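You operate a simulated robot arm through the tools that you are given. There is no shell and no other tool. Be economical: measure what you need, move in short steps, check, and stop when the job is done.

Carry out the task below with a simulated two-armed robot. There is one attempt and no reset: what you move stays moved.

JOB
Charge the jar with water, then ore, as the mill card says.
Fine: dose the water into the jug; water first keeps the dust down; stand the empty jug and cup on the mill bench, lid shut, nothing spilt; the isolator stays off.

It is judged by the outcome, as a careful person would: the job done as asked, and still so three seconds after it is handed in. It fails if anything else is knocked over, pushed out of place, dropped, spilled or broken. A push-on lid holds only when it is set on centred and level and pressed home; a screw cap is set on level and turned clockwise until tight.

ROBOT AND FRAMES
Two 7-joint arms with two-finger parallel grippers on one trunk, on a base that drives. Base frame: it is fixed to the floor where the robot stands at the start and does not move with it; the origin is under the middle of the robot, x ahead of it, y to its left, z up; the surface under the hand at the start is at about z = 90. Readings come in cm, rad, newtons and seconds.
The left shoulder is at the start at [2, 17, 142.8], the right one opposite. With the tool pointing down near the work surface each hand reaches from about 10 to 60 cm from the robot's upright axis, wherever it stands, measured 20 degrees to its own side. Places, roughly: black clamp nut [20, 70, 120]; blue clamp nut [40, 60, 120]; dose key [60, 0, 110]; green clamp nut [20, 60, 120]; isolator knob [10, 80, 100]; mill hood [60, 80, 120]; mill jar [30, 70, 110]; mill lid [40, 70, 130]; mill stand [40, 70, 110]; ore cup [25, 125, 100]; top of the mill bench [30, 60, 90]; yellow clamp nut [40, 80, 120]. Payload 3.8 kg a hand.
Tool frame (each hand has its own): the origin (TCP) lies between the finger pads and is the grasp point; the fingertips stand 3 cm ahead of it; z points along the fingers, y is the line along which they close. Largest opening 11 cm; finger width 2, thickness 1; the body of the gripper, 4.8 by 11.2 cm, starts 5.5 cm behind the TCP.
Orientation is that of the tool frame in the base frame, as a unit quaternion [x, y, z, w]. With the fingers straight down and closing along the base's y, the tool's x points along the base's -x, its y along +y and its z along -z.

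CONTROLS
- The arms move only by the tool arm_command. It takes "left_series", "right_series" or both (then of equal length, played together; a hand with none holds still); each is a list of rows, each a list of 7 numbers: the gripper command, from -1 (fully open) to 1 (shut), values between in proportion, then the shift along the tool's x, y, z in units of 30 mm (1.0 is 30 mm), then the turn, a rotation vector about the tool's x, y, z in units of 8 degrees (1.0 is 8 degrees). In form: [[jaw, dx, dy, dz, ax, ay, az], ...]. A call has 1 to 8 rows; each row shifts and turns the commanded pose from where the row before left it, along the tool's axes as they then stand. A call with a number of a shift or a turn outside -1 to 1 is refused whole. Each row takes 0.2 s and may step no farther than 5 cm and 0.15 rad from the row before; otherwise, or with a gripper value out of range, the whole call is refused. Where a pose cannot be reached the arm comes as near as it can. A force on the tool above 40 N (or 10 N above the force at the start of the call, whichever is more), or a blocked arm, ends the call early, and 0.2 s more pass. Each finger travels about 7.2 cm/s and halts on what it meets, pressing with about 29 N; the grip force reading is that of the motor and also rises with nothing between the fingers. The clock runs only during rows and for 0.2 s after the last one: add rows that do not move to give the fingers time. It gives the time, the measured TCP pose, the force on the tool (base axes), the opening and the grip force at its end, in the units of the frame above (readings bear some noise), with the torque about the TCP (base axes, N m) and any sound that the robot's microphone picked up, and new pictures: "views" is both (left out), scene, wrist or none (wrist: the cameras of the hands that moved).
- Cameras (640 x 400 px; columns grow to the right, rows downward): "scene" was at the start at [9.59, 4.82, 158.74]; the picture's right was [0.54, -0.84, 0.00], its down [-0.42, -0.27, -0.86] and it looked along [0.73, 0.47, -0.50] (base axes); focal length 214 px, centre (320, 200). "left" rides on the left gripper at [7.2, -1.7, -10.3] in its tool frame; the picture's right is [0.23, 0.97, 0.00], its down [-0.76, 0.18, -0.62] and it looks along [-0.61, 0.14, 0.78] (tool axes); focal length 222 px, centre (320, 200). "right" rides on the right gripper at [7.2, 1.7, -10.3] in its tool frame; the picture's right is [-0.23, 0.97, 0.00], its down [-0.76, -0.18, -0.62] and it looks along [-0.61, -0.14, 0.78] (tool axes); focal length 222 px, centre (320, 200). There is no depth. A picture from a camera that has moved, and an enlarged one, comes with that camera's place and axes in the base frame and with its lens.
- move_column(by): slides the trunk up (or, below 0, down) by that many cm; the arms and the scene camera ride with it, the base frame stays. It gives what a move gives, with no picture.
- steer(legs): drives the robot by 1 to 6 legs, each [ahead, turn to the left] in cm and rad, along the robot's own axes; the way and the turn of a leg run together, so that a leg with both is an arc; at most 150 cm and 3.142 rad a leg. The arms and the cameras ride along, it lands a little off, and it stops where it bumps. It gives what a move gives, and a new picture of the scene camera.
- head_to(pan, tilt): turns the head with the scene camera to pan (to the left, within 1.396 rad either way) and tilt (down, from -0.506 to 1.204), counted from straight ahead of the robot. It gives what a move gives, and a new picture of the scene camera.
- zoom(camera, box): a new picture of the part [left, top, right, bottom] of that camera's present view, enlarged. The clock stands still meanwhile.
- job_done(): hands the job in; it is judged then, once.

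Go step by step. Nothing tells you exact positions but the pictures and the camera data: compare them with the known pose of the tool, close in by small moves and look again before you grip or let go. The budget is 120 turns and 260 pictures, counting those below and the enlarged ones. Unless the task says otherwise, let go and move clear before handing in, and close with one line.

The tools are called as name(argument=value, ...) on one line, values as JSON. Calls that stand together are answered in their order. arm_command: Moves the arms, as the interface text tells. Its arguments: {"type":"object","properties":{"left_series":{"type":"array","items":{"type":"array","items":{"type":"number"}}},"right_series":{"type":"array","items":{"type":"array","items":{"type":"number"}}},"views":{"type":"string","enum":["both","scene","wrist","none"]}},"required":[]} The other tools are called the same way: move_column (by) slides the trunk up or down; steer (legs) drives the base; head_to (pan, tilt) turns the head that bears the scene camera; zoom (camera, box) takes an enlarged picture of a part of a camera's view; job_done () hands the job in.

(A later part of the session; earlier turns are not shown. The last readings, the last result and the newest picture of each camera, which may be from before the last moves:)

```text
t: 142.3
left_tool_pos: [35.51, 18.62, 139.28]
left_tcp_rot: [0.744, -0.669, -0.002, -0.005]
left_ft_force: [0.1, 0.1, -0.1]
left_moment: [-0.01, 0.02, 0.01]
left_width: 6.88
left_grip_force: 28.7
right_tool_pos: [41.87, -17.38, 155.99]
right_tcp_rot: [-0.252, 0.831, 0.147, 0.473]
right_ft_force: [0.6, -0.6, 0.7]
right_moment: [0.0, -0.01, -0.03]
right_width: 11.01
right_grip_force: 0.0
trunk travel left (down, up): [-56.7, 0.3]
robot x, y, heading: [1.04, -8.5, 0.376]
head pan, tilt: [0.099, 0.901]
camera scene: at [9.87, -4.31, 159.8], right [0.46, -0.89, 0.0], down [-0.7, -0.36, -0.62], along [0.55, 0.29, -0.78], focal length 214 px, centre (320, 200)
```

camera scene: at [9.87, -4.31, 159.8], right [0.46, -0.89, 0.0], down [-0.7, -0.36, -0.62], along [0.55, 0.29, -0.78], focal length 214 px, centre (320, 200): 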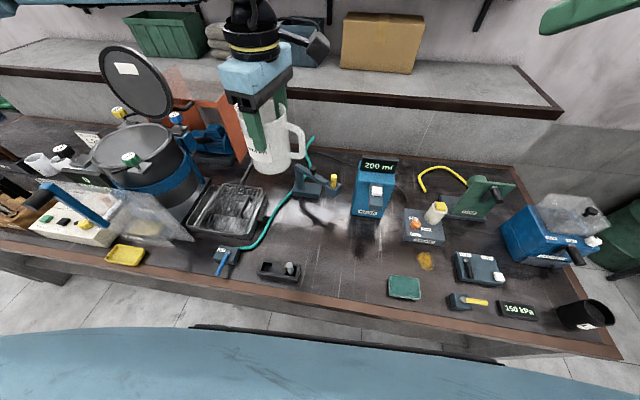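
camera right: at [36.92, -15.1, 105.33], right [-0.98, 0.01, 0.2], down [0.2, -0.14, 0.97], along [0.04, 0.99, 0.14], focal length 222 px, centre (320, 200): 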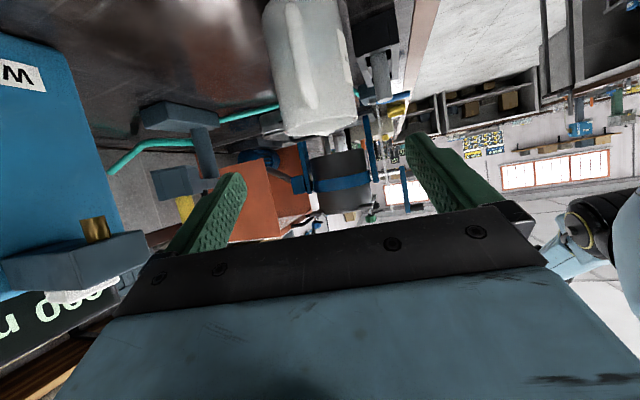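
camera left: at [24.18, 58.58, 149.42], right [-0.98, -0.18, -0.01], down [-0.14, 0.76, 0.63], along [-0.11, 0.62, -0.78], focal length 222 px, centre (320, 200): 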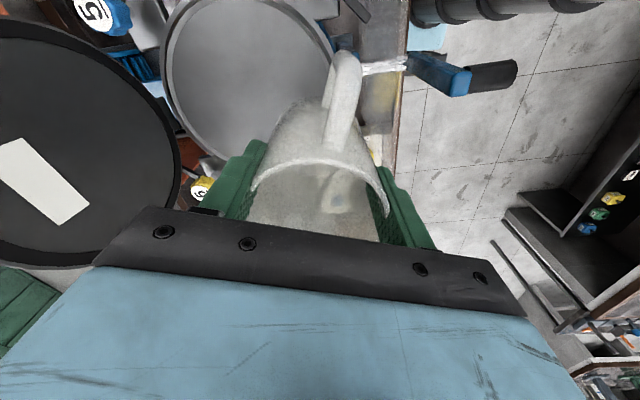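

steer(legs=[[2.5, 0]])

move_column(by=-36)

head_to(pan=0.3, tilt=0.9)

```text
t: 143.1
left_tool_pos: [37.44, 19.28, 139.33]
left_tcp_rot: [0.743, -0.669, -0.001, -0.007]
left_ft_force: [-1.2, -0.4, -0.4]
left_moment: [0.02, -0.03, 0.02]
left_width: 6.87
left_grip_force: 28.2
right_tool_pos: [43.55, -16.59, 156.01]
right_tcp_rot: [-0.251, 0.831, 0.147, 0.475]
right_ft_force: [-1.2, -0.3, -0.7]
right_moment: [0.0, -0.04, -0.02]
right_width: 10.99
right_grip_force: 0.0
trunk travel left (down, up): [-56.7, 0.3]
robot x, y, heading: [3.37, -7.3, 0.377]
head pan, tilt: [0.099, 0.901]
camera scene: at [11.71, -3.59, 159.84], right [0.46, -0.89, 0.0], down [-0.69, -0.36, -0.62], along [0.55, 0.29, -0.78], focal length 214 px, centre (320, 200)
```

scene: 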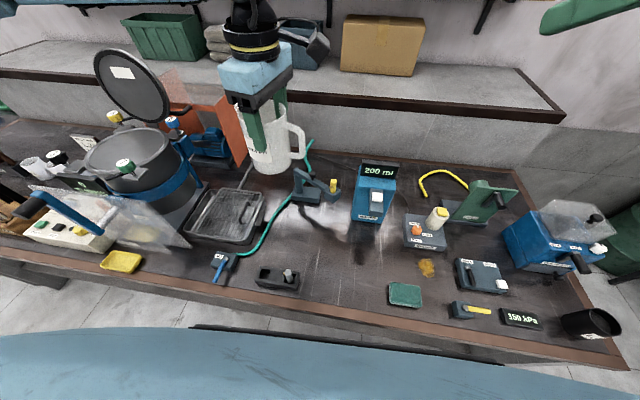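

```text
t: 146.6
left_tool_pos: [37.85, 19.46, 103.22]
left_tcp_rot: [0.743, -0.669, -0.002, -0.006]
left_ft_force: [0.4, 0.8, -0.2]
left_moment: [-0.01, 0.06, 0.0]
left_width: 6.89
left_grip_force: 28.8
right_tool_pos: [43.99, -16.61, 120.04]
right_tcp_rot: [-0.251, 0.831, 0.147, 0.474]
right_ft_force: [-0.8, 0.5, -0.1]
right_moment: [0.0, 0.03, -0.02]
right_width: 11.01
right_grip_force: 0.0
trunk travel left (down, up): [-20.7, 36.3]
robot x, y, heading: [3.56, -7.68, 0.375]
head pan, tilt: [0.099, 0.901]
```

```text
t: 147.3
left_tool_pos: [37.74, 19.51, 103.24]
left_tcp_rot: [0.743, -0.669, -0.002, -0.005]
left_ft_force: [0.7, -0.6, -1.5]
left_moment: [-0.02, 0.02, 0.01]
left_width: 6.89
left_grip_force: 28.6
right_tool_pos: [43.97, -16.51, 120.09]
right_tcp_rot: [-0.251, 0.831, 0.147, 0.474]
right_ft_force: [-0.7, -0.8, 0.2]
right_moment: [-0.02, -0.02, -0.05]
right_width: 11.01
right_grip_force: 0.0
trunk travel left (down, up): [-20.7, 36.3]
robot x, y, heading: [3.43, -7.69, 0.377]
head pan, tilt: [0.3, 0.901]
camera scene: at [11.28, -2.16, 123.8], right [0.63, -0.78, 0.0], down [-0.61, -0.49, -0.62], along [0.48, 0.39, -0.78], focal length 214 px, centre (320, 200)
```

scene: 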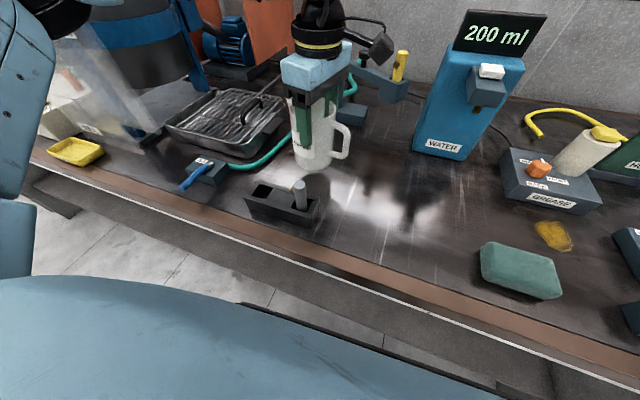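

I need to check that the left forearm is clear of the mill now it is low.

head_to(pan=0.95, tilt=0.5)

```text
t: 148.3
left_tool_pos: [37.8, 19.39, 103.21]
left_tcp_rot: [0.743, -0.669, -0.002, -0.005]
left_ft_force: [0.5, -0.5, -0.5]
left_moment: [0.0, 0.01, 0.02]
left_width: 6.88
left_grip_force: 28.9
right_tool_pos: [44.0, -16.38, 120.03]
right_tcp_rot: [-0.252, 0.831, 0.148, 0.474]
right_ft_force: [-0.5, 0.6, -0.5]
right_moment: [-0.01, -0.02, 0.03]
right_width: 11.0
right_grip_force: 0.1
trunk travel left (down, up): [-20.7, 36.3]
robot x, y, heading: [3.5, -7.61, 0.378]
head pan, tilt: [0.949, 0.499]
camera scene: at [7.6, 1.93, 127.18], right [0.97, -0.24, 0.0], down [-0.12, -0.47, -0.88], along [0.21, 0.85, -0.48], focal length 214 px, centre (320, 200)
```

scene: 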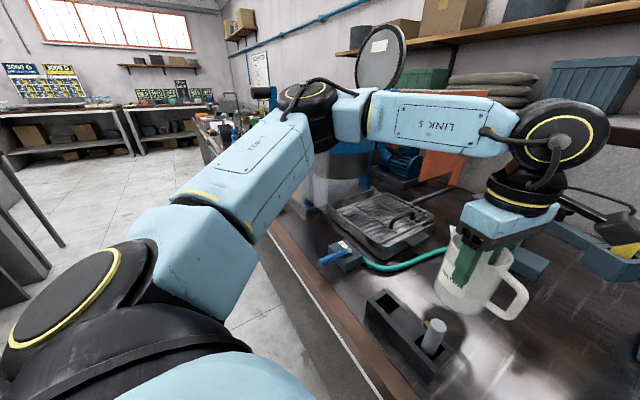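

move_column(by=-3.8)

arm_command(left_series=[[1, 0, 0, 0.08, 0, 0, 0], [1, 0, 0, 0.06, 0, 0, 0]], views="none")

zoom(camera="scene", box=[350, 200, 590, 400])

```text
t: 149.2
left_tool_pos: [37.89, 19.43, 99.47]
left_tcp_rot: [0.743, -0.67, -0.001, -0.006]
left_ft_force: [-0.6, -0.6, -0.7]
left_moment: [0.0, -0.01, -0.01]
left_width: 6.88
left_grip_force: 29.4
right_tool_pos: [43.99, -16.42, 116.13]
right_tcp_rot: [-0.252, 0.831, 0.147, 0.473]
right_ft_force: [-0.7, -0.4, -0.2]
right_moment: [-0.04, 0.02, 0.0]
right_width: 10.99
right_grip_force: 0.1
trunk travel left (down, up): [-16.9, 40.1]
robot x, y, heading: [3.44, -7.79, 0.38]
head pan, tilt: [0.949, 0.499]
```

```text
t: 149.8
left_tool_pos: [37.8, 19.47, 99.26]
left_tcp_rot: [0.743, -0.669, 0.0, -0.007]
left_ft_force: [-1.8, 3.2, 16.7]
left_moment: [-0.07, 0.48, -0.08]
left_width: 6.88
left_grip_force: 28.8
right_tool_pos: [43.86, -16.54, 116.2]
right_tcp_rot: [-0.251, 0.831, 0.147, 0.474]
right_ft_force: [0.4, -0.9, -0.4]
right_moment: [0.01, 0.0, 0.0]
right_width: 11.0
right_grip_force: 0.0
trunk travel left (down, up): [-16.9, 40.1]
robot x, y, heading: [3.62, -7.72, 0.379]
head pan, tilt: [0.949, 0.499]
```

```text
2.00 times, centred on (470, 300) of scene
camera zoom: at [7.5, 1.9, 123.42], right [0.97, -0.24, 0.0], down [-0.11, -0.46, -0.88], along [0.21, 0.85, -0.48], focal length 429 px, centre (20, 0)
```

zoom: 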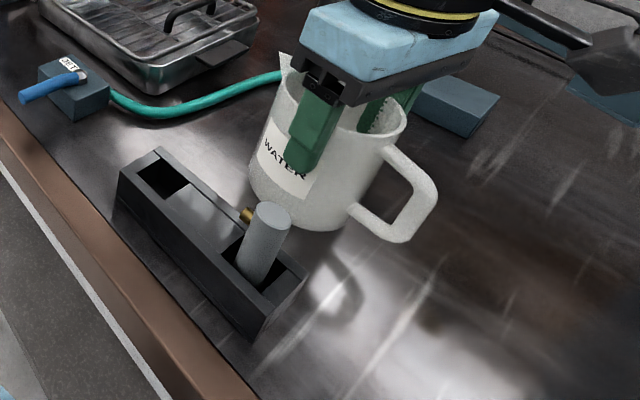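

The jug is on the bench, so I'll release and raise straight up.

arm_command(left_series=[[1, 0, 0, -0.05, 0, 0, 0], [0.2, 0, 0, 0, 0, 0, 0], [-0.7, 0, 0, 0, 0, 0, 0], [-0.7, 0, 0, 0, 0, 0, 0], [-0.7, 0, 0, -0.5, 0, 0, 0], [-0.7, 0, 0, -0.8, 0, 0, 0]], views="both")

move_column(by=39.5)

```text
t: 151.2
left_tool_pos: [37.6, 19.54, 103.13]
left_tcp_rot: [0.743, -0.669, 0.0, -0.006]
left_ft_force: [-0.1, -0.1, 0.1]
left_moment: [0.01, -0.01, -0.01]
left_width: 9.37
left_grip_force: 0.0
right_tool_pos: [43.98, -16.5, 116.21]
right_tcp_rot: [-0.252, 0.832, 0.147, 0.472]
right_ft_force: [-0.4, 0.4, -0.3]
right_moment: [0.04, -0.02, 0.0]
right_width: 11.0
right_grip_force: 0.2
trunk travel left (down, up): [-16.9, 40.1]
robot x, y, heading: [3.78, -7.53, 0.378]
head pan, tilt: [0.949, 0.499]
camera scene: at [7.58, 1.92, 123.39], right [0.97, -0.24, 0.0], down [-0.12, -0.46, -0.88], along [0.21, 0.85, -0.48], focal length 214 px, centre (320, 200)
camera left: at [39.93, 12.46, 113.39], right [-0.94, -0.33, -0.01], down [-0.26, 0.73, 0.63], along [-0.2, 0.6, -0.78], focal length 222 px, centre (320, 200)
```

scene: 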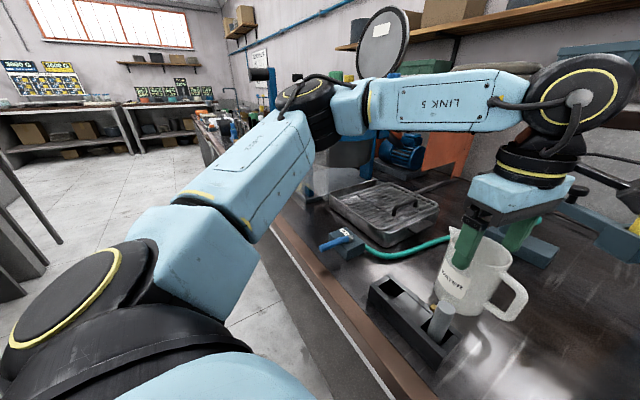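
left: 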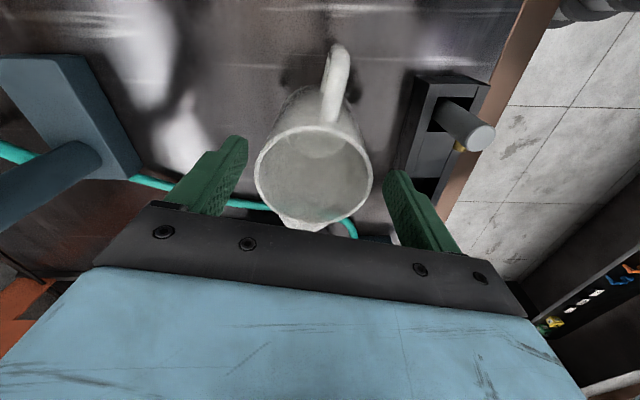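

```text
t: 154.9
left_tool_pos: [37.66, 19.57, 142.6]
left_tcp_rot: [0.743, -0.67, 0.0, -0.005]
left_ft_force: [-0.3, -1.1, 0.5]
left_moment: [0.0, 0.01, 0.0]
left_width: 9.36
left_grip_force: 0.0
right_tool_pos: [44.06, -16.35, 155.8]
right_tcp_rot: [-0.252, 0.831, 0.147, 0.473]
right_ft_force: [0.5, 0.2, 0.6]
right_moment: [0.01, -0.02, -0.01]
right_width: 11.0
right_grip_force: 0.0
trunk travel left (down, up): [-56.4, 0.6]
robot x, y, heading: [3.64, -7.56, 0.376]
head pan, tilt: [0.949, 0.499]
```

The empty jug stands on the bench. Next I'll drive left to the cups and bring the left hand back to its neutral yaw.

steer(legs=[[-28, 0], [0, 1.571], [90, 0], [0, -1.571]])

arm_command(left_series=[[-1, 0, 0, 0, 0, 0, 0.95], [-1, 0, 0, 0, 0, 0, 0.95], [-1, 0, 0, 0, 0, 0, 0.95], [-1, 0, 0, 0, 0, 0, 0.95], [-1, 0, 0, 0, 0, 0, 0.95], [-1, 0, 0, 0, 0, 0, 0.95], [-1, 0, 0, 0, 0, 0, 0.95], [-1, 0, 0, 0, 0, 0, 0.95]], views="none")

head_to(pan=0.1, tilt=0.7)

```text
t: 168.9
left_tool_pos: [-22.34, 93.76, 142.65]
left_tcp_rot: [0.746, -0.666, 0.0, -0.005]
left_ft_force: [-0.8, 0.7, -0.5]
left_moment: [0.05, 0.04, -0.01]
left_width: 9.33
left_grip_force: 0.2
right_tool_pos: [-15.62, 57.63, 155.77]
right_tcp_rot: [-0.255, 0.83, 0.149, 0.473]
right_ft_force: [0.0, -0.6, 0.2]
right_moment: [-0.02, 0.01, 0.05]
right_width: 11.01
right_grip_force: 0.0
trunk travel left (down, up): [-56.4, 0.6]
robot x, y, heading: [-56.27, 66.03, 0.386]
head pan, tilt: [0.949, 0.499]
camera scene: at [-52.21, 75.83, 162.89], right [0.97, -0.23, 0.0], down [-0.11, -0.47, -0.88], along [0.2, 0.85, -0.48], focal length 214 px, centre (320, 200)
```

scene: 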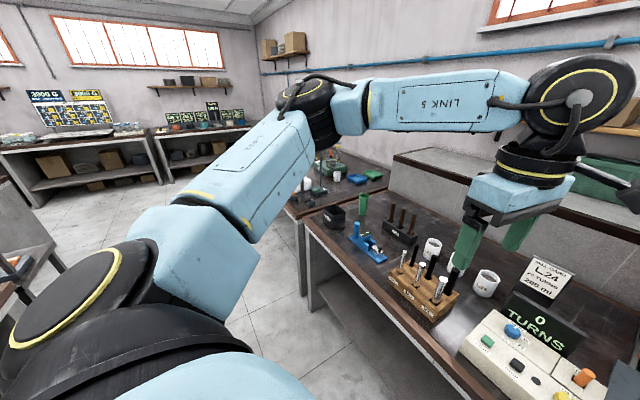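

```text
t: 170.7
left_tool_pos: [-22.37, 93.57, 142.63]
left_tcp_rot: [-0.305, 0.952, 0.003, 0.005]
left_ft_force: [0.7, 0.4, 0.2]
left_moment: [0.01, -0.07, -0.01]
left_width: 10.99
left_grip_force: 0.1
right_tool_pos: [-15.6, 57.67, 155.74]
right_tcp_rot: [-0.254, 0.83, 0.148, 0.473]
right_ft_force: [-0.4, -0.6, 0.2]
right_moment: [-0.01, -0.01, -0.02]
right_width: 11.02
right_grip_force: 0.1
trunk travel left (down, up): [-56.4, 0.6]
robot x, y, heading: [-56.37, 66.16, 0.391]
head pan, tilt: [0.949, 0.499]
```

```text
t: 171.9
left_tool_pos: [-22.26, 93.75, 142.56]
left_tcp_rot: [-0.306, 0.952, 0.003, 0.004]
left_ft_force: [0.0, 0.4, -0.5]
left_moment: [0.03, 0.0, -0.01]
left_width: 11.0
left_grip_force: 0.0
right_tool_pos: [-15.64, 57.77, 155.73]
right_tcp_rot: [-0.254, 0.83, 0.148, 0.473]
right_ft_force: [0.2, -0.3, 0.1]
right_moment: [-0.02, 0.01, -0.04]
right_width: 11.0
right_grip_force: 0.1
trunk travel left (down, up): [-56.4, 0.6]
robot x, y, heading: [-56.16, 66.28, 0.387]
head pan, tilt: [0.099, 0.7]
camera scene: at [-46.82, 70.96, 161.12], right [0.47, -0.88, 0.0], down [-0.57, -0.3, -0.77], along [0.68, 0.36, -0.64], focal length 214 px, centre (320, 200)
```

scene: 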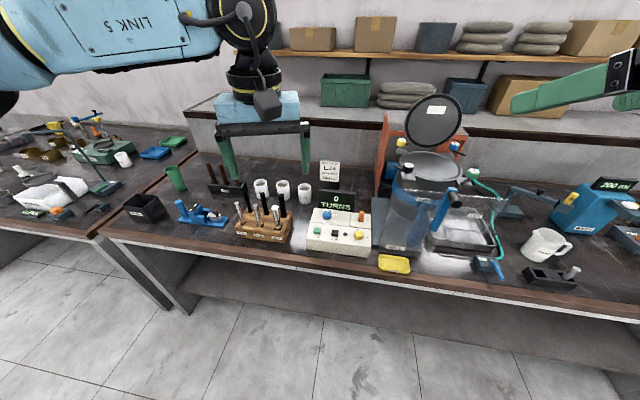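

zoom(camera="scene", box=[230, 150, 390, 260])

zoom(camera="scene", box=[490, 210, 610, 300])

```text
3.64 times, centred on (310, 205) of scene
camera zoom: at [-46.82, 70.96, 161.12], right [0.47, -0.88, 0.0], down [-0.57, -0.3, -0.77], along [0.68, 0.36, -0.64], focal length 780 px, centre (356, 182)
```

zoom: 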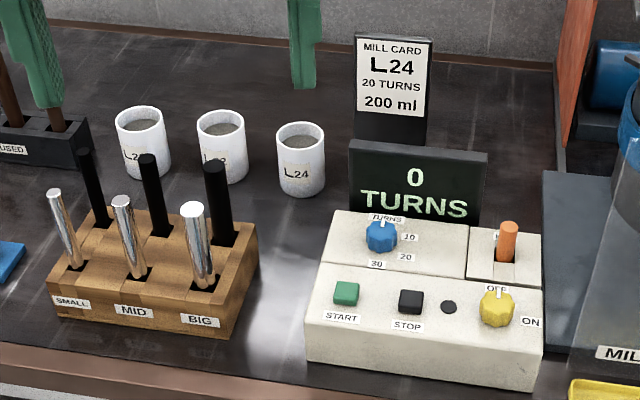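

```text
4.44 times, centred on (550, 255) of scene
camera zoom: at [-46.82, 70.96, 161.12], right [0.47, -0.88, 0.0], down [-0.57, -0.3, -0.77], along [0.68, 0.36, -0.64], focal length 953 px, centre (-702, -44)
```

zoom: 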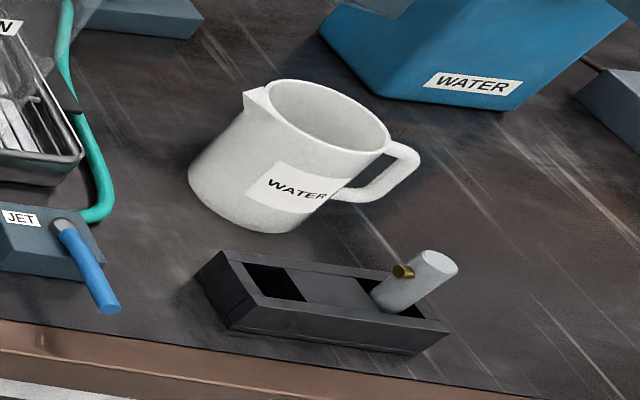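

The cup L24 is at about [24.4, 117.2] with its rim at z 99, and the display edge is clear of it. I'll drive forward.

steer(legs=[[28, 0], [5, 0]])

```text
t: 174.3
left_tool_pos: [7.97, 106.05, 142.75]
left_tcp_rot: [-0.305, 0.952, 0.003, 0.005]
left_ft_force: [-0.8, 0.5, -0.4]
left_moment: [-0.01, -0.03, -0.01]
left_width: 11.01
left_grip_force: 0.0
right_tool_pos: [14.45, 69.97, 155.74]
right_tcp_rot: [-0.254, 0.829, 0.149, 0.474]
right_ft_force: [-1.0, -0.3, -0.5]
right_moment: [0.0, -0.02, 0.01]
right_width: 11.01
right_grip_force: 0.1
trunk travel left (down, up): [-56.4, 0.6]
robot x, y, heading: [-25.93, 78.53, 0.384]
head pan, tilt: [0.099, 0.7]
camera scene: at [-16.57, 83.23, 161.15], right [0.47, -0.88, 0.0], down [-0.57, -0.3, -0.77], along [0.68, 0.36, -0.64], focal length 214 px, centre (320, 200)
```

scene: 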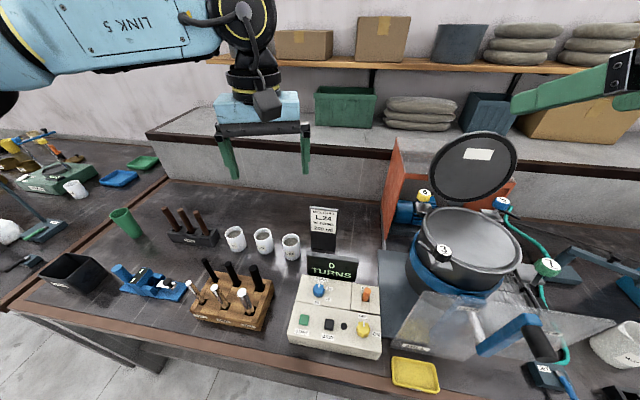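

arm_command(left_series=[[-1, 0, 0, 0, 0, 0, 0.85], [-1, 0, 0, 0, 0, 0, 0.85], [-1, 0, 0, 0, 0, -0.62, 0], [-1, 0, 0, 0, 0, -0.63, 0], [-1, -0.9, 0.25, 0.5, 0, 0, 0], [-1, -0.9, 0.25, 0.5, 0, 0, 0], [-1, -0.9, 0.25, 0.5, 0, 0, 0], [-1, -0.9, 0.25, 0.5, 0, 0, 0]], views="none")

move_column(by=-12)

zoom(camera="left", box=[0, 0, 640, 400])

zoom(camera="scene", box=[0, 0, 640, 400])

```text
t: 176.2
left_tool_pos: [16.19, 114.36, 138.8]
left_tcp_rot: [-0.19, 0.977, 0.02, 0.091]
left_ft_force: [0.0, 0.4, 0.2]
left_moment: [0.0, 0.04, -0.01]
left_width: 11.0
left_grip_force: 0.1
left hand out of reach, approached as far as the arm can: row 7, 8
right_tool_pos: [14.86, 70.24, 155.75]
right_tcp_rot: [-0.256, 0.83, 0.15, 0.472]
right_ft_force: [-0.8, 0.8, 0.0]
right_moment: [-0.01, 0.0, -0.01]
right_width: 11.0
right_grip_force: 0.1
trunk travel left (down, up): [-56.4, 0.6]
robot x, y, heading: [-25.25, 78.59, 0.393]
head pan, tilt: [0.099, 0.7]
```

```text
t: 177.7
left_tool_pos: [16.1, 114.19, 126.99]
left_tcp_rot: [-0.19, 0.977, 0.019, 0.09]
left_ft_force: [-0.4, 0.4, 0.1]
left_moment: [0.03, 0.03, 0.04]
left_width: 11.01
left_grip_force: 0.1
right_tool_pos: [14.75, 70.04, 143.75]
right_tcp_rot: [-0.254, 0.83, 0.149, 0.473]
right_ft_force: [-0.5, 0.1, -0.1]
right_moment: [0.0, 0.0, -0.01]
right_width: 11.02
right_grip_force: 0.0
trunk travel left (down, up): [-44.4, 12.6]
robot x, y, heading: [-25.83, 78.46, 0.388]
head pan, tilt: [0.099, 0.7]
```

```text
1.00 times, centred on (320, 200) of left (not enlarged: the box is as wide or as high as the picture)
camera zoom: at [8.34, 109.24, 135.66], right [-0.57, 0.82, -0.04], down [0.52, 0.4, 0.75], along [0.63, 0.41, -0.66], focal length 222 px, centre (320, 200)
```

zoom: 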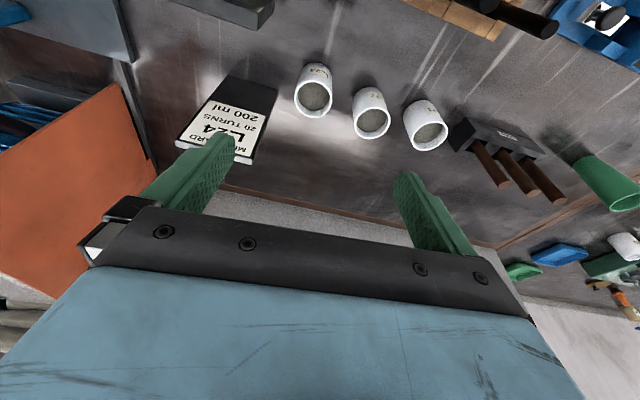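

```text
1.00 times, centred on (320, 200) of scene (not enlarged: the box is as wide or as high as the picture)
camera zoom: at [-16.37, 83.33, 149.13], right [0.47, -0.88, 0.0], down [-0.57, -0.3, -0.76], along [0.68, 0.36, -0.64], focal length 214 px, centre (320, 200)
```

zoom: 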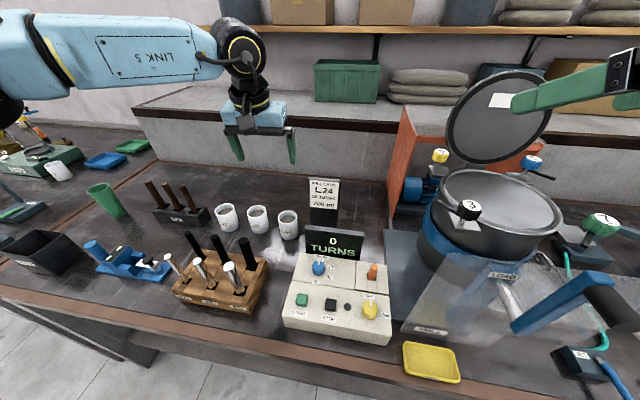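

arm_command(left_series=[[-1, 0, 0, 0.95, 0, 0, 0], [-1, -0.1, 0, 0.95, 0, 0, 0], [-1, -0.3, 0, 0.9, 0, 0, 0], [-1, -0.4, 0, 0.9, 0, 0, 0], [-1, -0.4, 0, 0.9, 0, 0, 0], [-0.7, -0.4, 0, 0.9, 0, 0, 0]], views="both")

```text
t: 179.1
left_tool_pos: [15.54, 119.98, 113.98]
left_tcp_rot: [-0.189, 0.978, 0.018, 0.091]
left_ft_force: [0.0, -0.3, -0.8]
left_moment: [-0.01, 0.02, 0.01]
left_width: 9.34
left_grip_force: 0.1
left hand out of reach, approached as far as the arm can: row 1, 2, 3, 4, 5, 6
right_tool_pos: [14.89, 70.17, 143.75]
right_tcp_rot: [-0.255, 0.83, 0.149, 0.472]
right_ft_force: [0.5, -0.2, 0.8]
right_moment: [0.02, -0.03, -0.01]
right_width: 10.99
right_grip_force: 0.0
trunk travel left (down, up): [-44.4, 12.6]
robot x, y, heading: [-25.27, 78.77, 0.39]
head pan, tilt: [0.099, 0.7]
camera scene: at [-16.36, 83.36, 149.12], right [0.47, -0.88, 0.0], down [-0.57, -0.3, -0.76], along [0.68, 0.36, -0.64], focal length 214 px, centre (320, 200)
camera left: at [7.83, 114.99, 122.78], right [-0.57, 0.82, -0.04], down [0.52, 0.4, 0.75], along [0.63, 0.41, -0.66], focal length 222 px, centre (320, 200)
```

scene: 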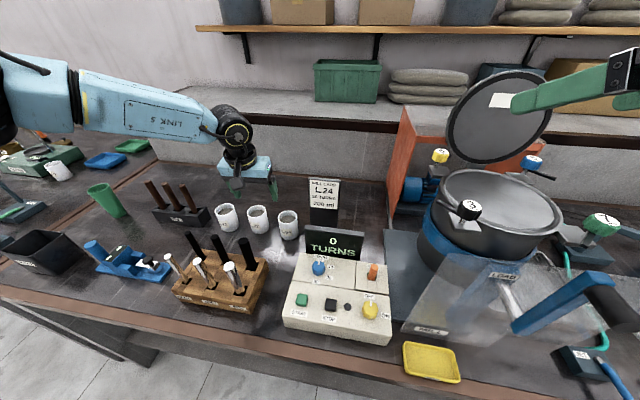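
left: 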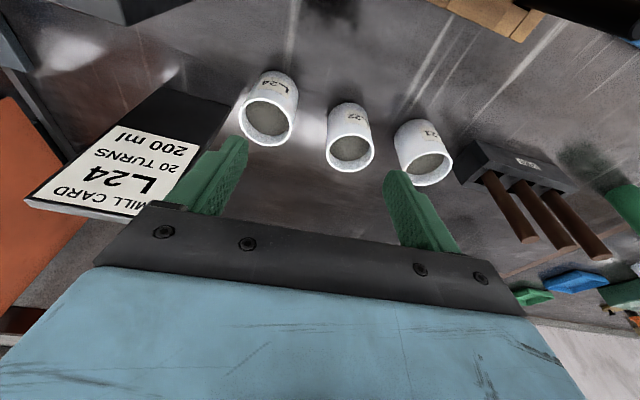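

The left hand is at its documented reach of about 60 cm. I'll creep the base forward a few centimetres.

steer(legs=[[5, 0]])

```text
t: 180.0
left_tool_pos: [20.32, 121.78, 114.03]
left_tcp_rot: [-0.189, 0.978, 0.019, 0.091]
left_ft_force: [0.1, 0.6, -0.4]
left_moment: [0.01, 0.01, 0.01]
left_width: 9.34
left_grip_force: 0.0
right_tool_pos: [19.55, 72.13, 143.73]
right_tcp_rot: [-0.255, 0.831, 0.149, 0.472]
right_ft_force: [-0.1, 0.4, 0.0]
right_moment: [-0.01, 0.0, 0.0]
right_width: 11.01
right_grip_force: 0.1
trunk travel left (down, up): [-44.4, 12.6]
robot x, y, heading: [-21.23, 80.36, 0.387]
head pan, tilt: [0.099, 0.7]
camera scene: at [-11.63, 85.24, 149.11], right [0.47, -0.88, 0.0], down [-0.57, -0.3, -0.76], along [0.68, 0.36, -0.64], focal length 214 px, centre (320, 200)
```

scene: 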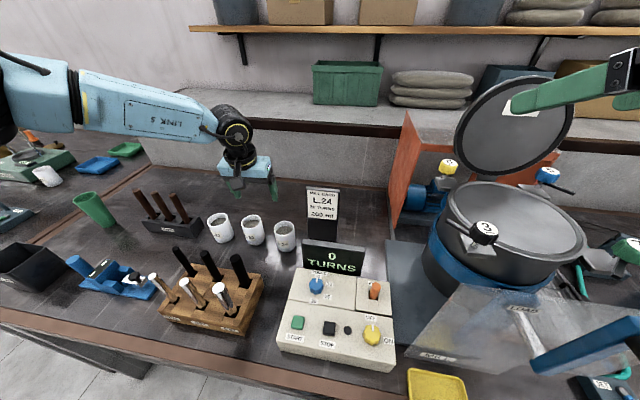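

arm_command(left_series=[[-0.7, -0.15, -0.66, 0, 0, 0, 0], [-0.7, -0.15, -0.66, 0, 0, 0, 0], [-0.7, -0.15, -0.66, 0, 0, 0, 0], [-0.7, 0, 0, 0.7, 0, 0, 0]], views="both")

```text
t: 181.0
left_tool_pos: [19.26, 118.75, 114.19]
left_tcp_rot: [-0.189, 0.977, 0.018, 0.092]
left_ft_force: [0.6, -0.1, 0.3]
left_moment: [0.0, 0.02, -0.01]
left_width: 9.35
left_grip_force: 0.0
left hand out of reach, approached as far as the arm can: row 1, 2, 3, 4
right_tool_pos: [19.54, 72.04, 143.82]
right_tcp_rot: [-0.255, 0.83, 0.149, 0.472]
right_ft_force: [0.7, -0.1, -0.1]
right_moment: [0.01, 0.01, 0.0]
right_width: 11.01
right_grip_force: 0.1
trunk travel left (down, up): [-44.4, 12.6]
robot x, y, heading: [-21.23, 80.58, 0.383]
head pan, tilt: [0.099, 0.7]
camera scene: at [-11.72, 85.26, 149.11], right [0.47, -0.88, 0.0], down [-0.57, -0.3, -0.76], along [0.68, 0.36, -0.64], focal length 214 px, centre (320, 200)
camera left: at [11.48, 113.84, 122.94], right [-0.57, 0.82, -0.04], down [0.52, 0.4, 0.75], along [0.63, 0.41, -0.66], focal length 222 px, centre (320, 200)
```

scene: 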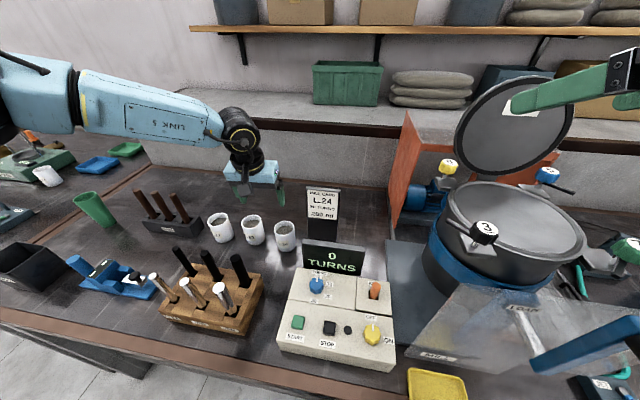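
left: 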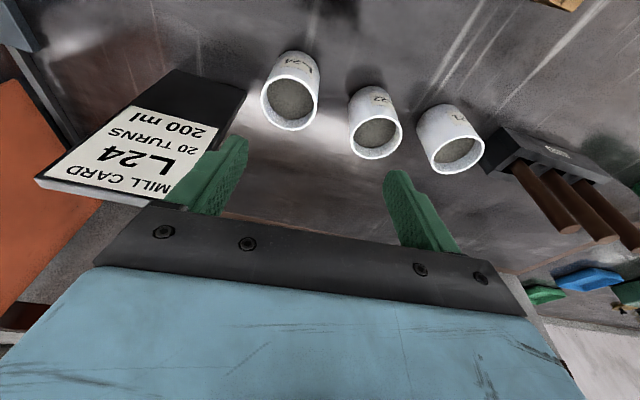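

The left arm's posture is cramped, while the right arm is in a good one. I'll use the right hand for the cup: raise, back off, reposition further left and reorient that hand.

move_column(by=12.5)

steer(legs=[[-32, 0], [0, 1.571], [30.5, 0], [0, -1.571]])

arm_command(right_series=[[-1, 0, 0, 0, 0, 0.9, 0], [-1, 0, 0, 0, 0, 0.9, 0], [-1, 0, 0, 0, 0, 0.9, 0], [-1, 0, 0, 0, 0, 0.9, 0], [-1, 0, 0, 0, 0, 0.9, 0], [-1, 0, 0, 0, 0, 0.9, 0], [-1, 0, 0, 0, 0, 0.85, 0], [-1, 0, 0, 0, 0.26, 0, 0.8]], views="scene")

```text
t: 182.5
left_tool_pos: [19.25, 118.76, 126.73]
left_tcp_rot: [-0.189, 0.978, 0.019, 0.091]
left_ft_force: [-0.1, -0.3, 0.4]
left_moment: [0.03, -0.02, 0.0]
left_width: 9.31
left_grip_force: 0.1
right_tool_pos: [19.38, 71.93, 156.16]
right_tcp_rot: [-0.254, 0.83, 0.149, 0.473]
right_ft_force: [-0.1, -0.4, -0.7]
right_moment: [0.0, -0.02, 0.0]
right_width: 10.99
right_grip_force: 0.1
trunk travel left (down, up): [-56.9, 0.1]
robot x, y, heading: [-21.0, 80.58, 0.387]
head pan, tilt: [0.099, 0.7]
```

```text
t: 193.9
left_tool_pos: [-21.96, 135.21, 126.75]
left_tcp_rot: [-0.193, 0.977, 0.019, 0.091]
left_ft_force: [0.3, -0.8, -0.3]
left_moment: [-0.01, -0.04, -0.01]
left_width: 9.34
left_grip_force: 0.1
right_tool_pos: [-21.54, 88.29, 156.33]
right_tcp_rot: [-0.259, 0.829, 0.151, 0.473]
right_ft_force: [0.3, 0.0, 0.0]
right_moment: [0.01, -0.01, -0.01]
right_width: 11.01
right_grip_force: 0.1
trunk travel left (down, up): [-56.9, 0.1]
robot x, y, heading: [-61.95, 96.65, 0.395]
head pan, tilt: [0.099, 0.7]
camera scene: at [-52.72, 101.41, 161.62], right [0.47, -0.88, 0.0], down [-0.57, -0.31, -0.76], along [0.67, 0.36, -0.64], focal length 214 px, centre (320, 200)
```

scene: 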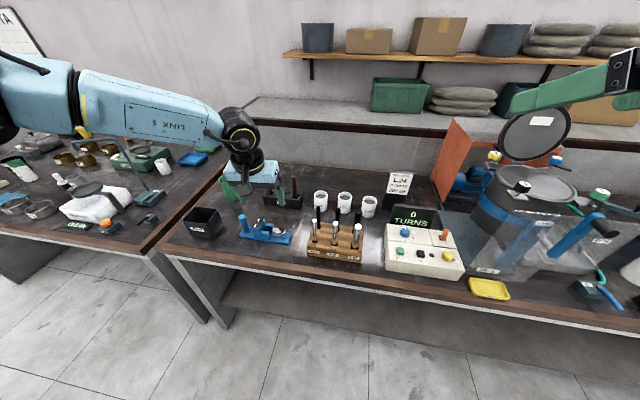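

```text
t: 195.7
left_tool_pos: [-21.99, 135.26, 126.7]
left_tcp_rot: [-0.194, 0.977, 0.02, 0.092]
left_ft_force: [0.1, -0.1, -0.1]
left_moment: [0.0, -0.02, 0.01]
left_width: 9.33
left_grip_force: 0.1
right_tool_pos: [-21.54, 88.46, 156.27]
right_tcp_rot: [-0.243, 0.967, 0.014, 0.081]
right_ft_force: [0.9, -0.2, -1.8]
right_moment: [0.0, -0.03, 0.0]
right_width: 11.03
right_grip_force: 0.2
trunk travel left (down, up): [-56.9, 0.1]
robot x, y, heading: [-61.79, 96.57, 0.395]
head pan, tilt: [0.099, 0.7]
camera scene: at [-52.76, 101.43, 161.62], right [0.47, -0.88, 0.0], down [-0.57, -0.31, -0.77], along [0.67, 0.36, -0.64], focal length 214 px, centre (320, 200)
```

scene: 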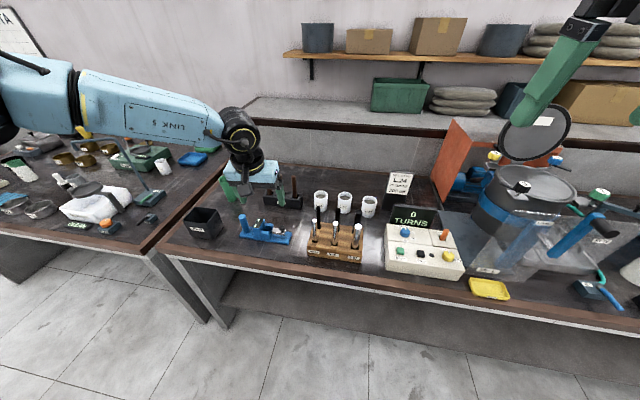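

steer(legs=[[30, 0]])

arm_command(right_series=[[-1, -0.7, 0.35, 0.8, 0, 0, 0], [-1, -0.7, 0.35, 0.8, 0, 0, 0], [-1, -0.7, 0.35, 0.8, 0, 0, 0], [-1, -0.7, 0.35, 0.8, 0, 0, 0], [-1, -0.7, 0.35, 0.8, 0, 0, 0], [-1, -0.7, 0.35, 0.8, 0, 0, 0], [-0.7, -0.7, 0.35, 0.8, 0, 0, 0]], views="both")

```text
t: 197.8
left_tool_pos: [5.64, 146.79, 126.75]
left_tcp_rot: [-0.193, 0.977, 0.019, 0.092]
left_ft_force: [0.4, 1.0, 0.9]
left_moment: [-0.02, 0.0, 0.05]
left_width: 9.36
left_grip_force: 0.1
right_tool_pos: [6.19, 99.9, 156.32]
right_tcp_rot: [-0.242, 0.967, 0.015, 0.081]
right_ft_force: [-0.6, -0.4, -0.6]
right_moment: [0.01, -0.02, 0.03]
right_width: 11.02
right_grip_force: 0.2
trunk travel left (down, up): [-56.9, 0.1]
robot x, y, heading: [-34.42, 108.34, 0.393]
head pan, tilt: [0.099, 0.7]
camera scene: at [-25.08, 112.92, 161.62], right [0.47, -0.88, 0.0], down [-0.57, -0.3, -0.77], along [0.67, 0.36, -0.64], focal length 214 px, centre (320, 200)
```

scene: 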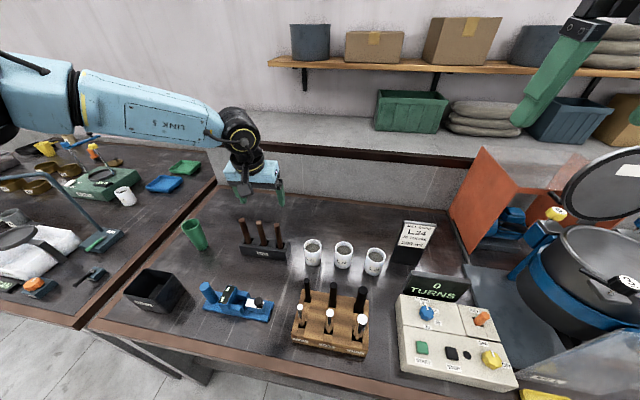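

```text
t: 199.4
left_tool_pos: [5.7, 146.8, 126.65]
left_tcp_rot: [-0.194, 0.977, 0.019, 0.091]
left_ft_force: [0.6, -0.2, 0.9]
left_moment: [-0.03, 0.02, 0.0]
left_width: 9.32
left_grip_force: 0.1
right_tool_pos: [18.14, 114.61, 141.99]
right_tcp_rot: [-0.242, 0.967, 0.014, 0.082]
right_ft_force: [-0.2, 0.3, 0.2]
right_moment: [-0.02, 0.02, 0.01]
right_width: 9.34
right_grip_force: 0.2
trunk travel left (down, up): [-56.9, 0.1]
robot x, y, heading: [-34.63, 108.16, 0.395]
head pan, tilt: [0.099, 0.7]
camera scene: at [-24.97, 113.04, 161.61], right [0.47, -0.88, 0.0], down [-0.57, -0.31, -0.76], along [0.67, 0.36, -0.64], focal length 214 px, centre (320, 200)
camera right: at [9.46, 112.03, 150.91], right [-0.26, 0.96, 0.03], down [0.65, 0.16, 0.74], along [0.71, 0.21, -0.67], focal length 222 px, centre (320, 200)
```

scene: 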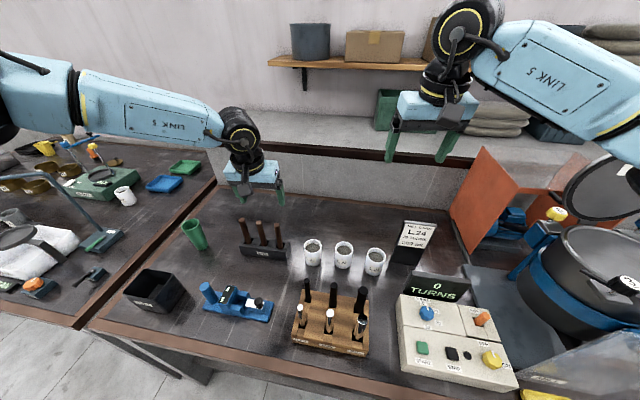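
right: 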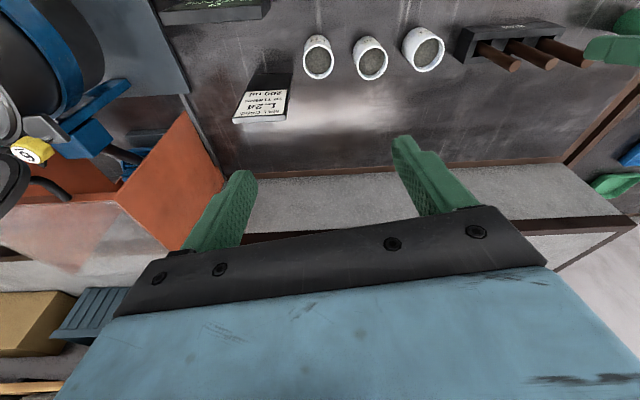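

steer(legs=[[3.5, 0]])

arm_command(right_series=[[-0.7, 0, 0, 0.9, 0, 0, 0], [-0.7, 0, 0, 0.9, 0, 0, 0], [-0.7, 0, 0, 0.9, 0, 0, 0], [-0.7, 0, 0, 0.9, 0, 0, 0], [-0.7, 0, 0, 0.9, 0, 0, 0], [-0.7, 0, 0, 0.9, 0, 0, 0], [-0.7, 0, 0, 0.9, 0, 0, 0]], views="both")

```text
t: 200.2
left_tool_pos: [8.72, 147.93, 126.84]
left_tcp_rot: [-0.193, 0.977, 0.019, 0.093]
left_ft_force: [-0.7, -0.4, 0.1]
left_moment: [0.05, 0.0, -0.03]
left_width: 9.38
left_grip_force: 0.0
right_tool_pos: [20.89, 115.57, 142.13]
right_tcp_rot: [-0.242, 0.967, 0.015, 0.084]
right_ft_force: [0.0, -0.2, 0.8]
right_moment: [0.01, -0.03, 0.03]
right_width: 9.36
right_grip_force: 0.2
trunk travel left (down, up): [-56.9, 0.1]
robot x, y, heading: [-31.36, 109.44, 0.398]
head pan, tilt: [0.099, 0.7]
camera scene: at [-22.17, 114.12, 161.65], right [0.47, -0.88, 0.0], down [-0.57, -0.3, -0.77], along [0.68, 0.36, -0.64], focal length 214 px, centre (320, 200)
```

scene: 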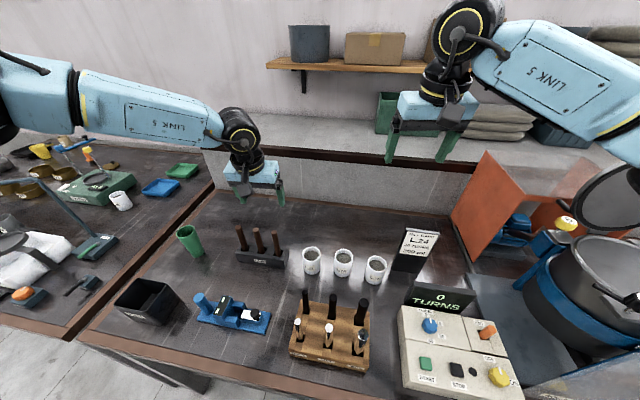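

```text
t: 201.8
left_tool_pos: [8.87, 148.0, 126.77]
left_tcp_rot: [-0.193, 0.977, 0.018, 0.091]
left_ft_force: [0.6, 0.2, 0.2]
left_moment: [0.02, -0.01, -0.03]
left_width: 9.34
left_grip_force: 0.1
right_tool_pos: [24.15, 117.03, 123.46]
right_tcp_rot: [-0.242, 0.967, 0.015, 0.082]
right_ft_force: [-0.1, 0.4, 0.1]
right_moment: [0.01, 0.02, -0.02]
right_width: 9.35
right_grip_force: 0.1
trunk travel left (down, up): [-56.9, 0.1]
robot x, y, heading: [-30.74, 109.23, 0.396]
head pan, tilt: [0.099, 0.7]
camera scene: at [-21.83, 114.26, 161.61], right [0.47, -0.88, 0.0], down [-0.57, -0.31, -0.76], along [0.67, 0.36, -0.64], focal length 214 px, centre (320, 200)
camera right: at [15.45, 114.5, 132.28], right [-0.26, 0.96, 0.03], down [0.65, 0.16, 0.74], along [0.71, 0.21, -0.67], focal length 222 px, centre (320, 200)
```

scene: 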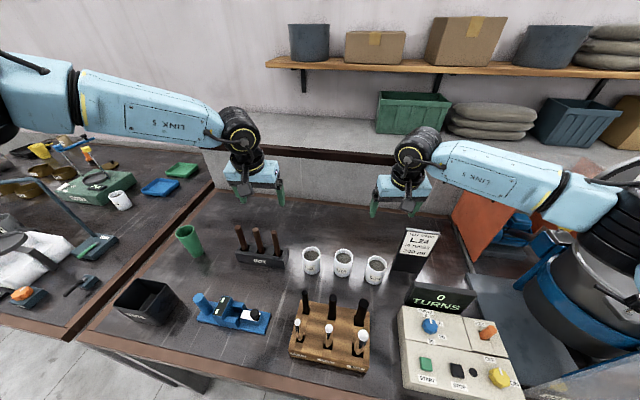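
right: 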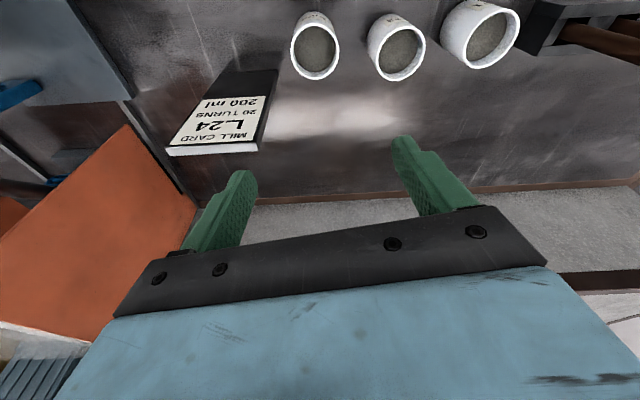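

zoom(camera="scene", box=[440, 120, 640, 330])

head_to(pan=-0.5, tilt=0.6)

```text
1.90 times, centred on (540, 225) of scene
camera zoom: at [-21.83, 114.26, 161.61], right [0.47, -0.88, 0.0], down [-0.57, -0.31, -0.76], along [0.67, 0.36, -0.64], focal length 408 px, centre (-99, 152)
```

zoom: 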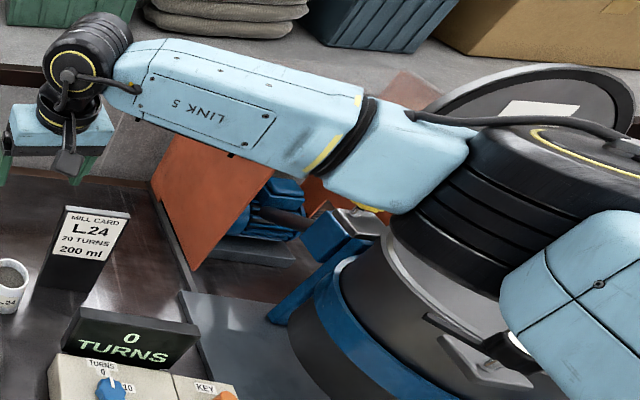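

```text
t: 202.8
left_tool_pos: [8.97, 148.0, 126.74]
left_tcp_rot: [-0.193, 0.977, 0.019, 0.091]
left_ft_force: [-0.3, -0.5, 0.0]
left_moment: [0.01, 0.03, -0.02]
left_width: 9.36
left_grip_force: 0.0
right_tool_pos: [24.22, 116.94, 123.39]
right_tcp_rot: [-0.243, 0.966, 0.014, 0.082]
right_ft_force: [-0.3, 0.2, 0.1]
right_moment: [0.03, -0.01, 0.01]
right_width: 9.35
right_grip_force: 0.1
trunk travel left (down, up): [-56.9, 0.1]
robot x, y, heading: [-31.21, 109.44, 0.394]
head pan, tilt: [-0.499, 0.6]
camera scene: at [-20.56, 109.31, 162.48], right [-0.1, -0.99, 0.0], down [-0.56, 0.06, -0.82], along [0.82, -0.09, -0.57], focal length 214 px, centre (320, 200)
```

scene: 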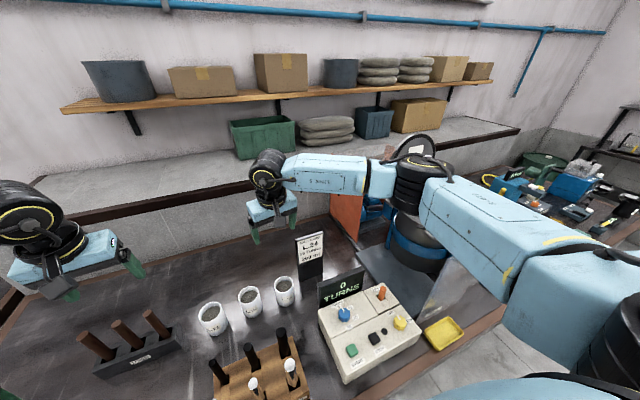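

The elbow is above and left of the jar's nut, and straightening the arm should move it further away. I'll descend in part and watch.

arm_command(right_series=[[-0.7, 0.163, 0, 0.987, 0, 0, 0], [-0.7, 0.163, 0, 0.987, 0, 0, 0], [-0.7, 0.163, 0, 0.987, 0, 0, 0], [-0.7, 0.163, 0, 0.987, 0, 0, 0]], views="both")

```text
t: 203.8
left_tool_pos: [9.0, 148.08, 126.73]
left_tcp_rot: [-0.193, 0.977, 0.018, 0.091]
left_ft_force: [-0.5, 0.7, 0.3]
left_moment: [0.04, 0.02, 0.0]
left_width: 9.34
left_grip_force: 0.0
right_tool_pos: [24.19, 116.92, 111.37]
right_tcp_rot: [-0.243, 0.966, 0.015, 0.081]
right_ft_force: [0.0, -0.1, -0.6]
right_moment: [-0.01, -0.02, 0.03]
right_width: 9.35
right_grip_force: 0.0
trunk travel left (down, up): [-56.9, 0.1]
robot x, y, heading: [-31.48, 109.54, 0.394]
head pan, tilt: [-0.499, 0.6]
camera scene: at [-20.53, 109.31, 162.48], right [-0.11, -0.99, 0.0], down [-0.56, 0.06, -0.82], along [0.82, -0.09, -0.57], focal length 214 px, centre (320, 200)
camera right: at [15.49, 114.39, 120.27], right [-0.26, 0.96, 0.03], down [0.65, 0.16, 0.74], along [0.71, 0.21, -0.67], focal length 222 px, centre (320, 200)
```

scene: 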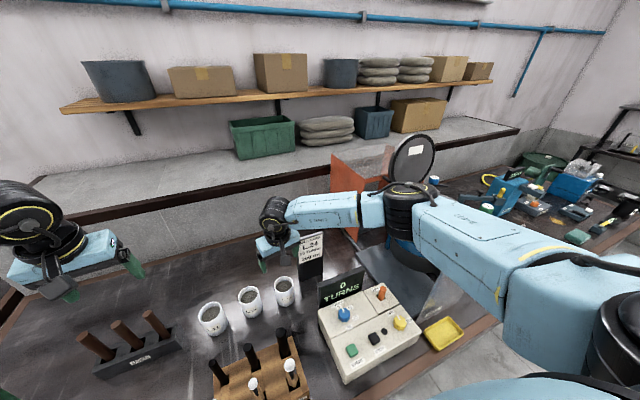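
right: 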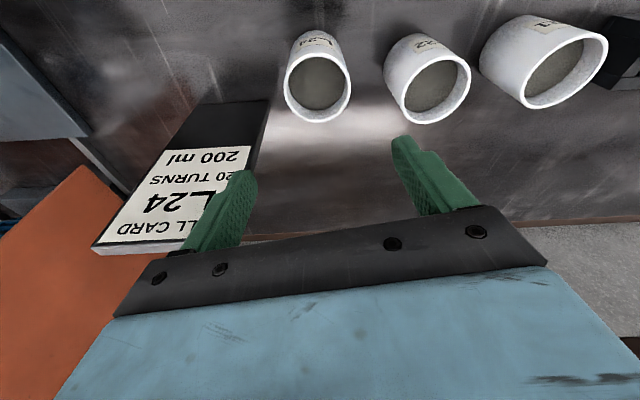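

zoom(camera="scene", box=[340, 120, 500, 330])

zoom(camera="left", box=[0, 0, 640, 400])

```text
1.90 times, centred on (420, 225) of scene
camera zoom: at [-20.53, 109.31, 162.48], right [-0.11, -0.99, 0.0], down [-0.56, 0.06, -0.82], along [0.82, -0.09, -0.57], focal length 408 px, centre (130, 152)
```

zoom: 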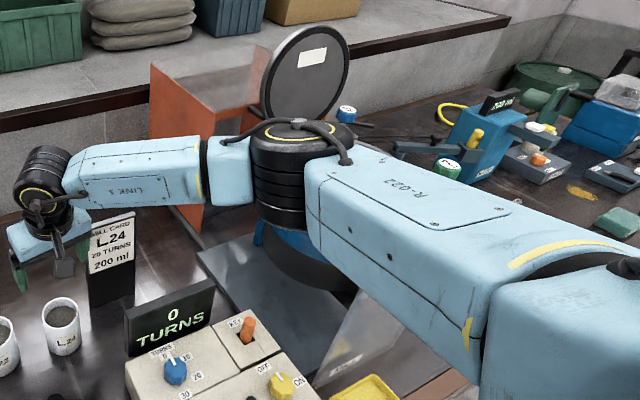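

```text
1.00 times, centred on (320, 200) of left (not enlarged: the box is as wide or as high as the picture)
camera zoom: at [1.14, 143.03, 135.48], right [-0.58, 0.82, -0.04], down [0.52, 0.4, 0.75], along [0.63, 0.41, -0.66], focal length 222 px, centre (320, 200)
```

zoom: 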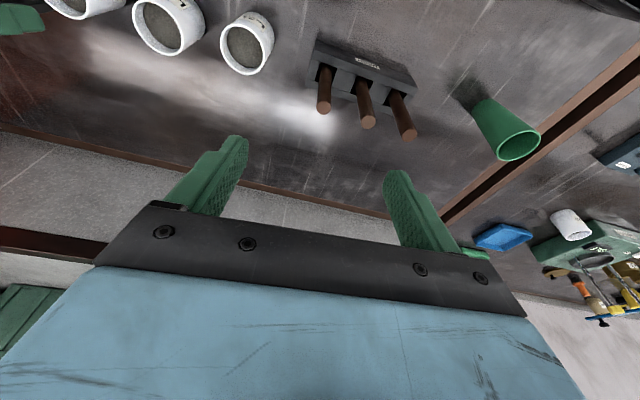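

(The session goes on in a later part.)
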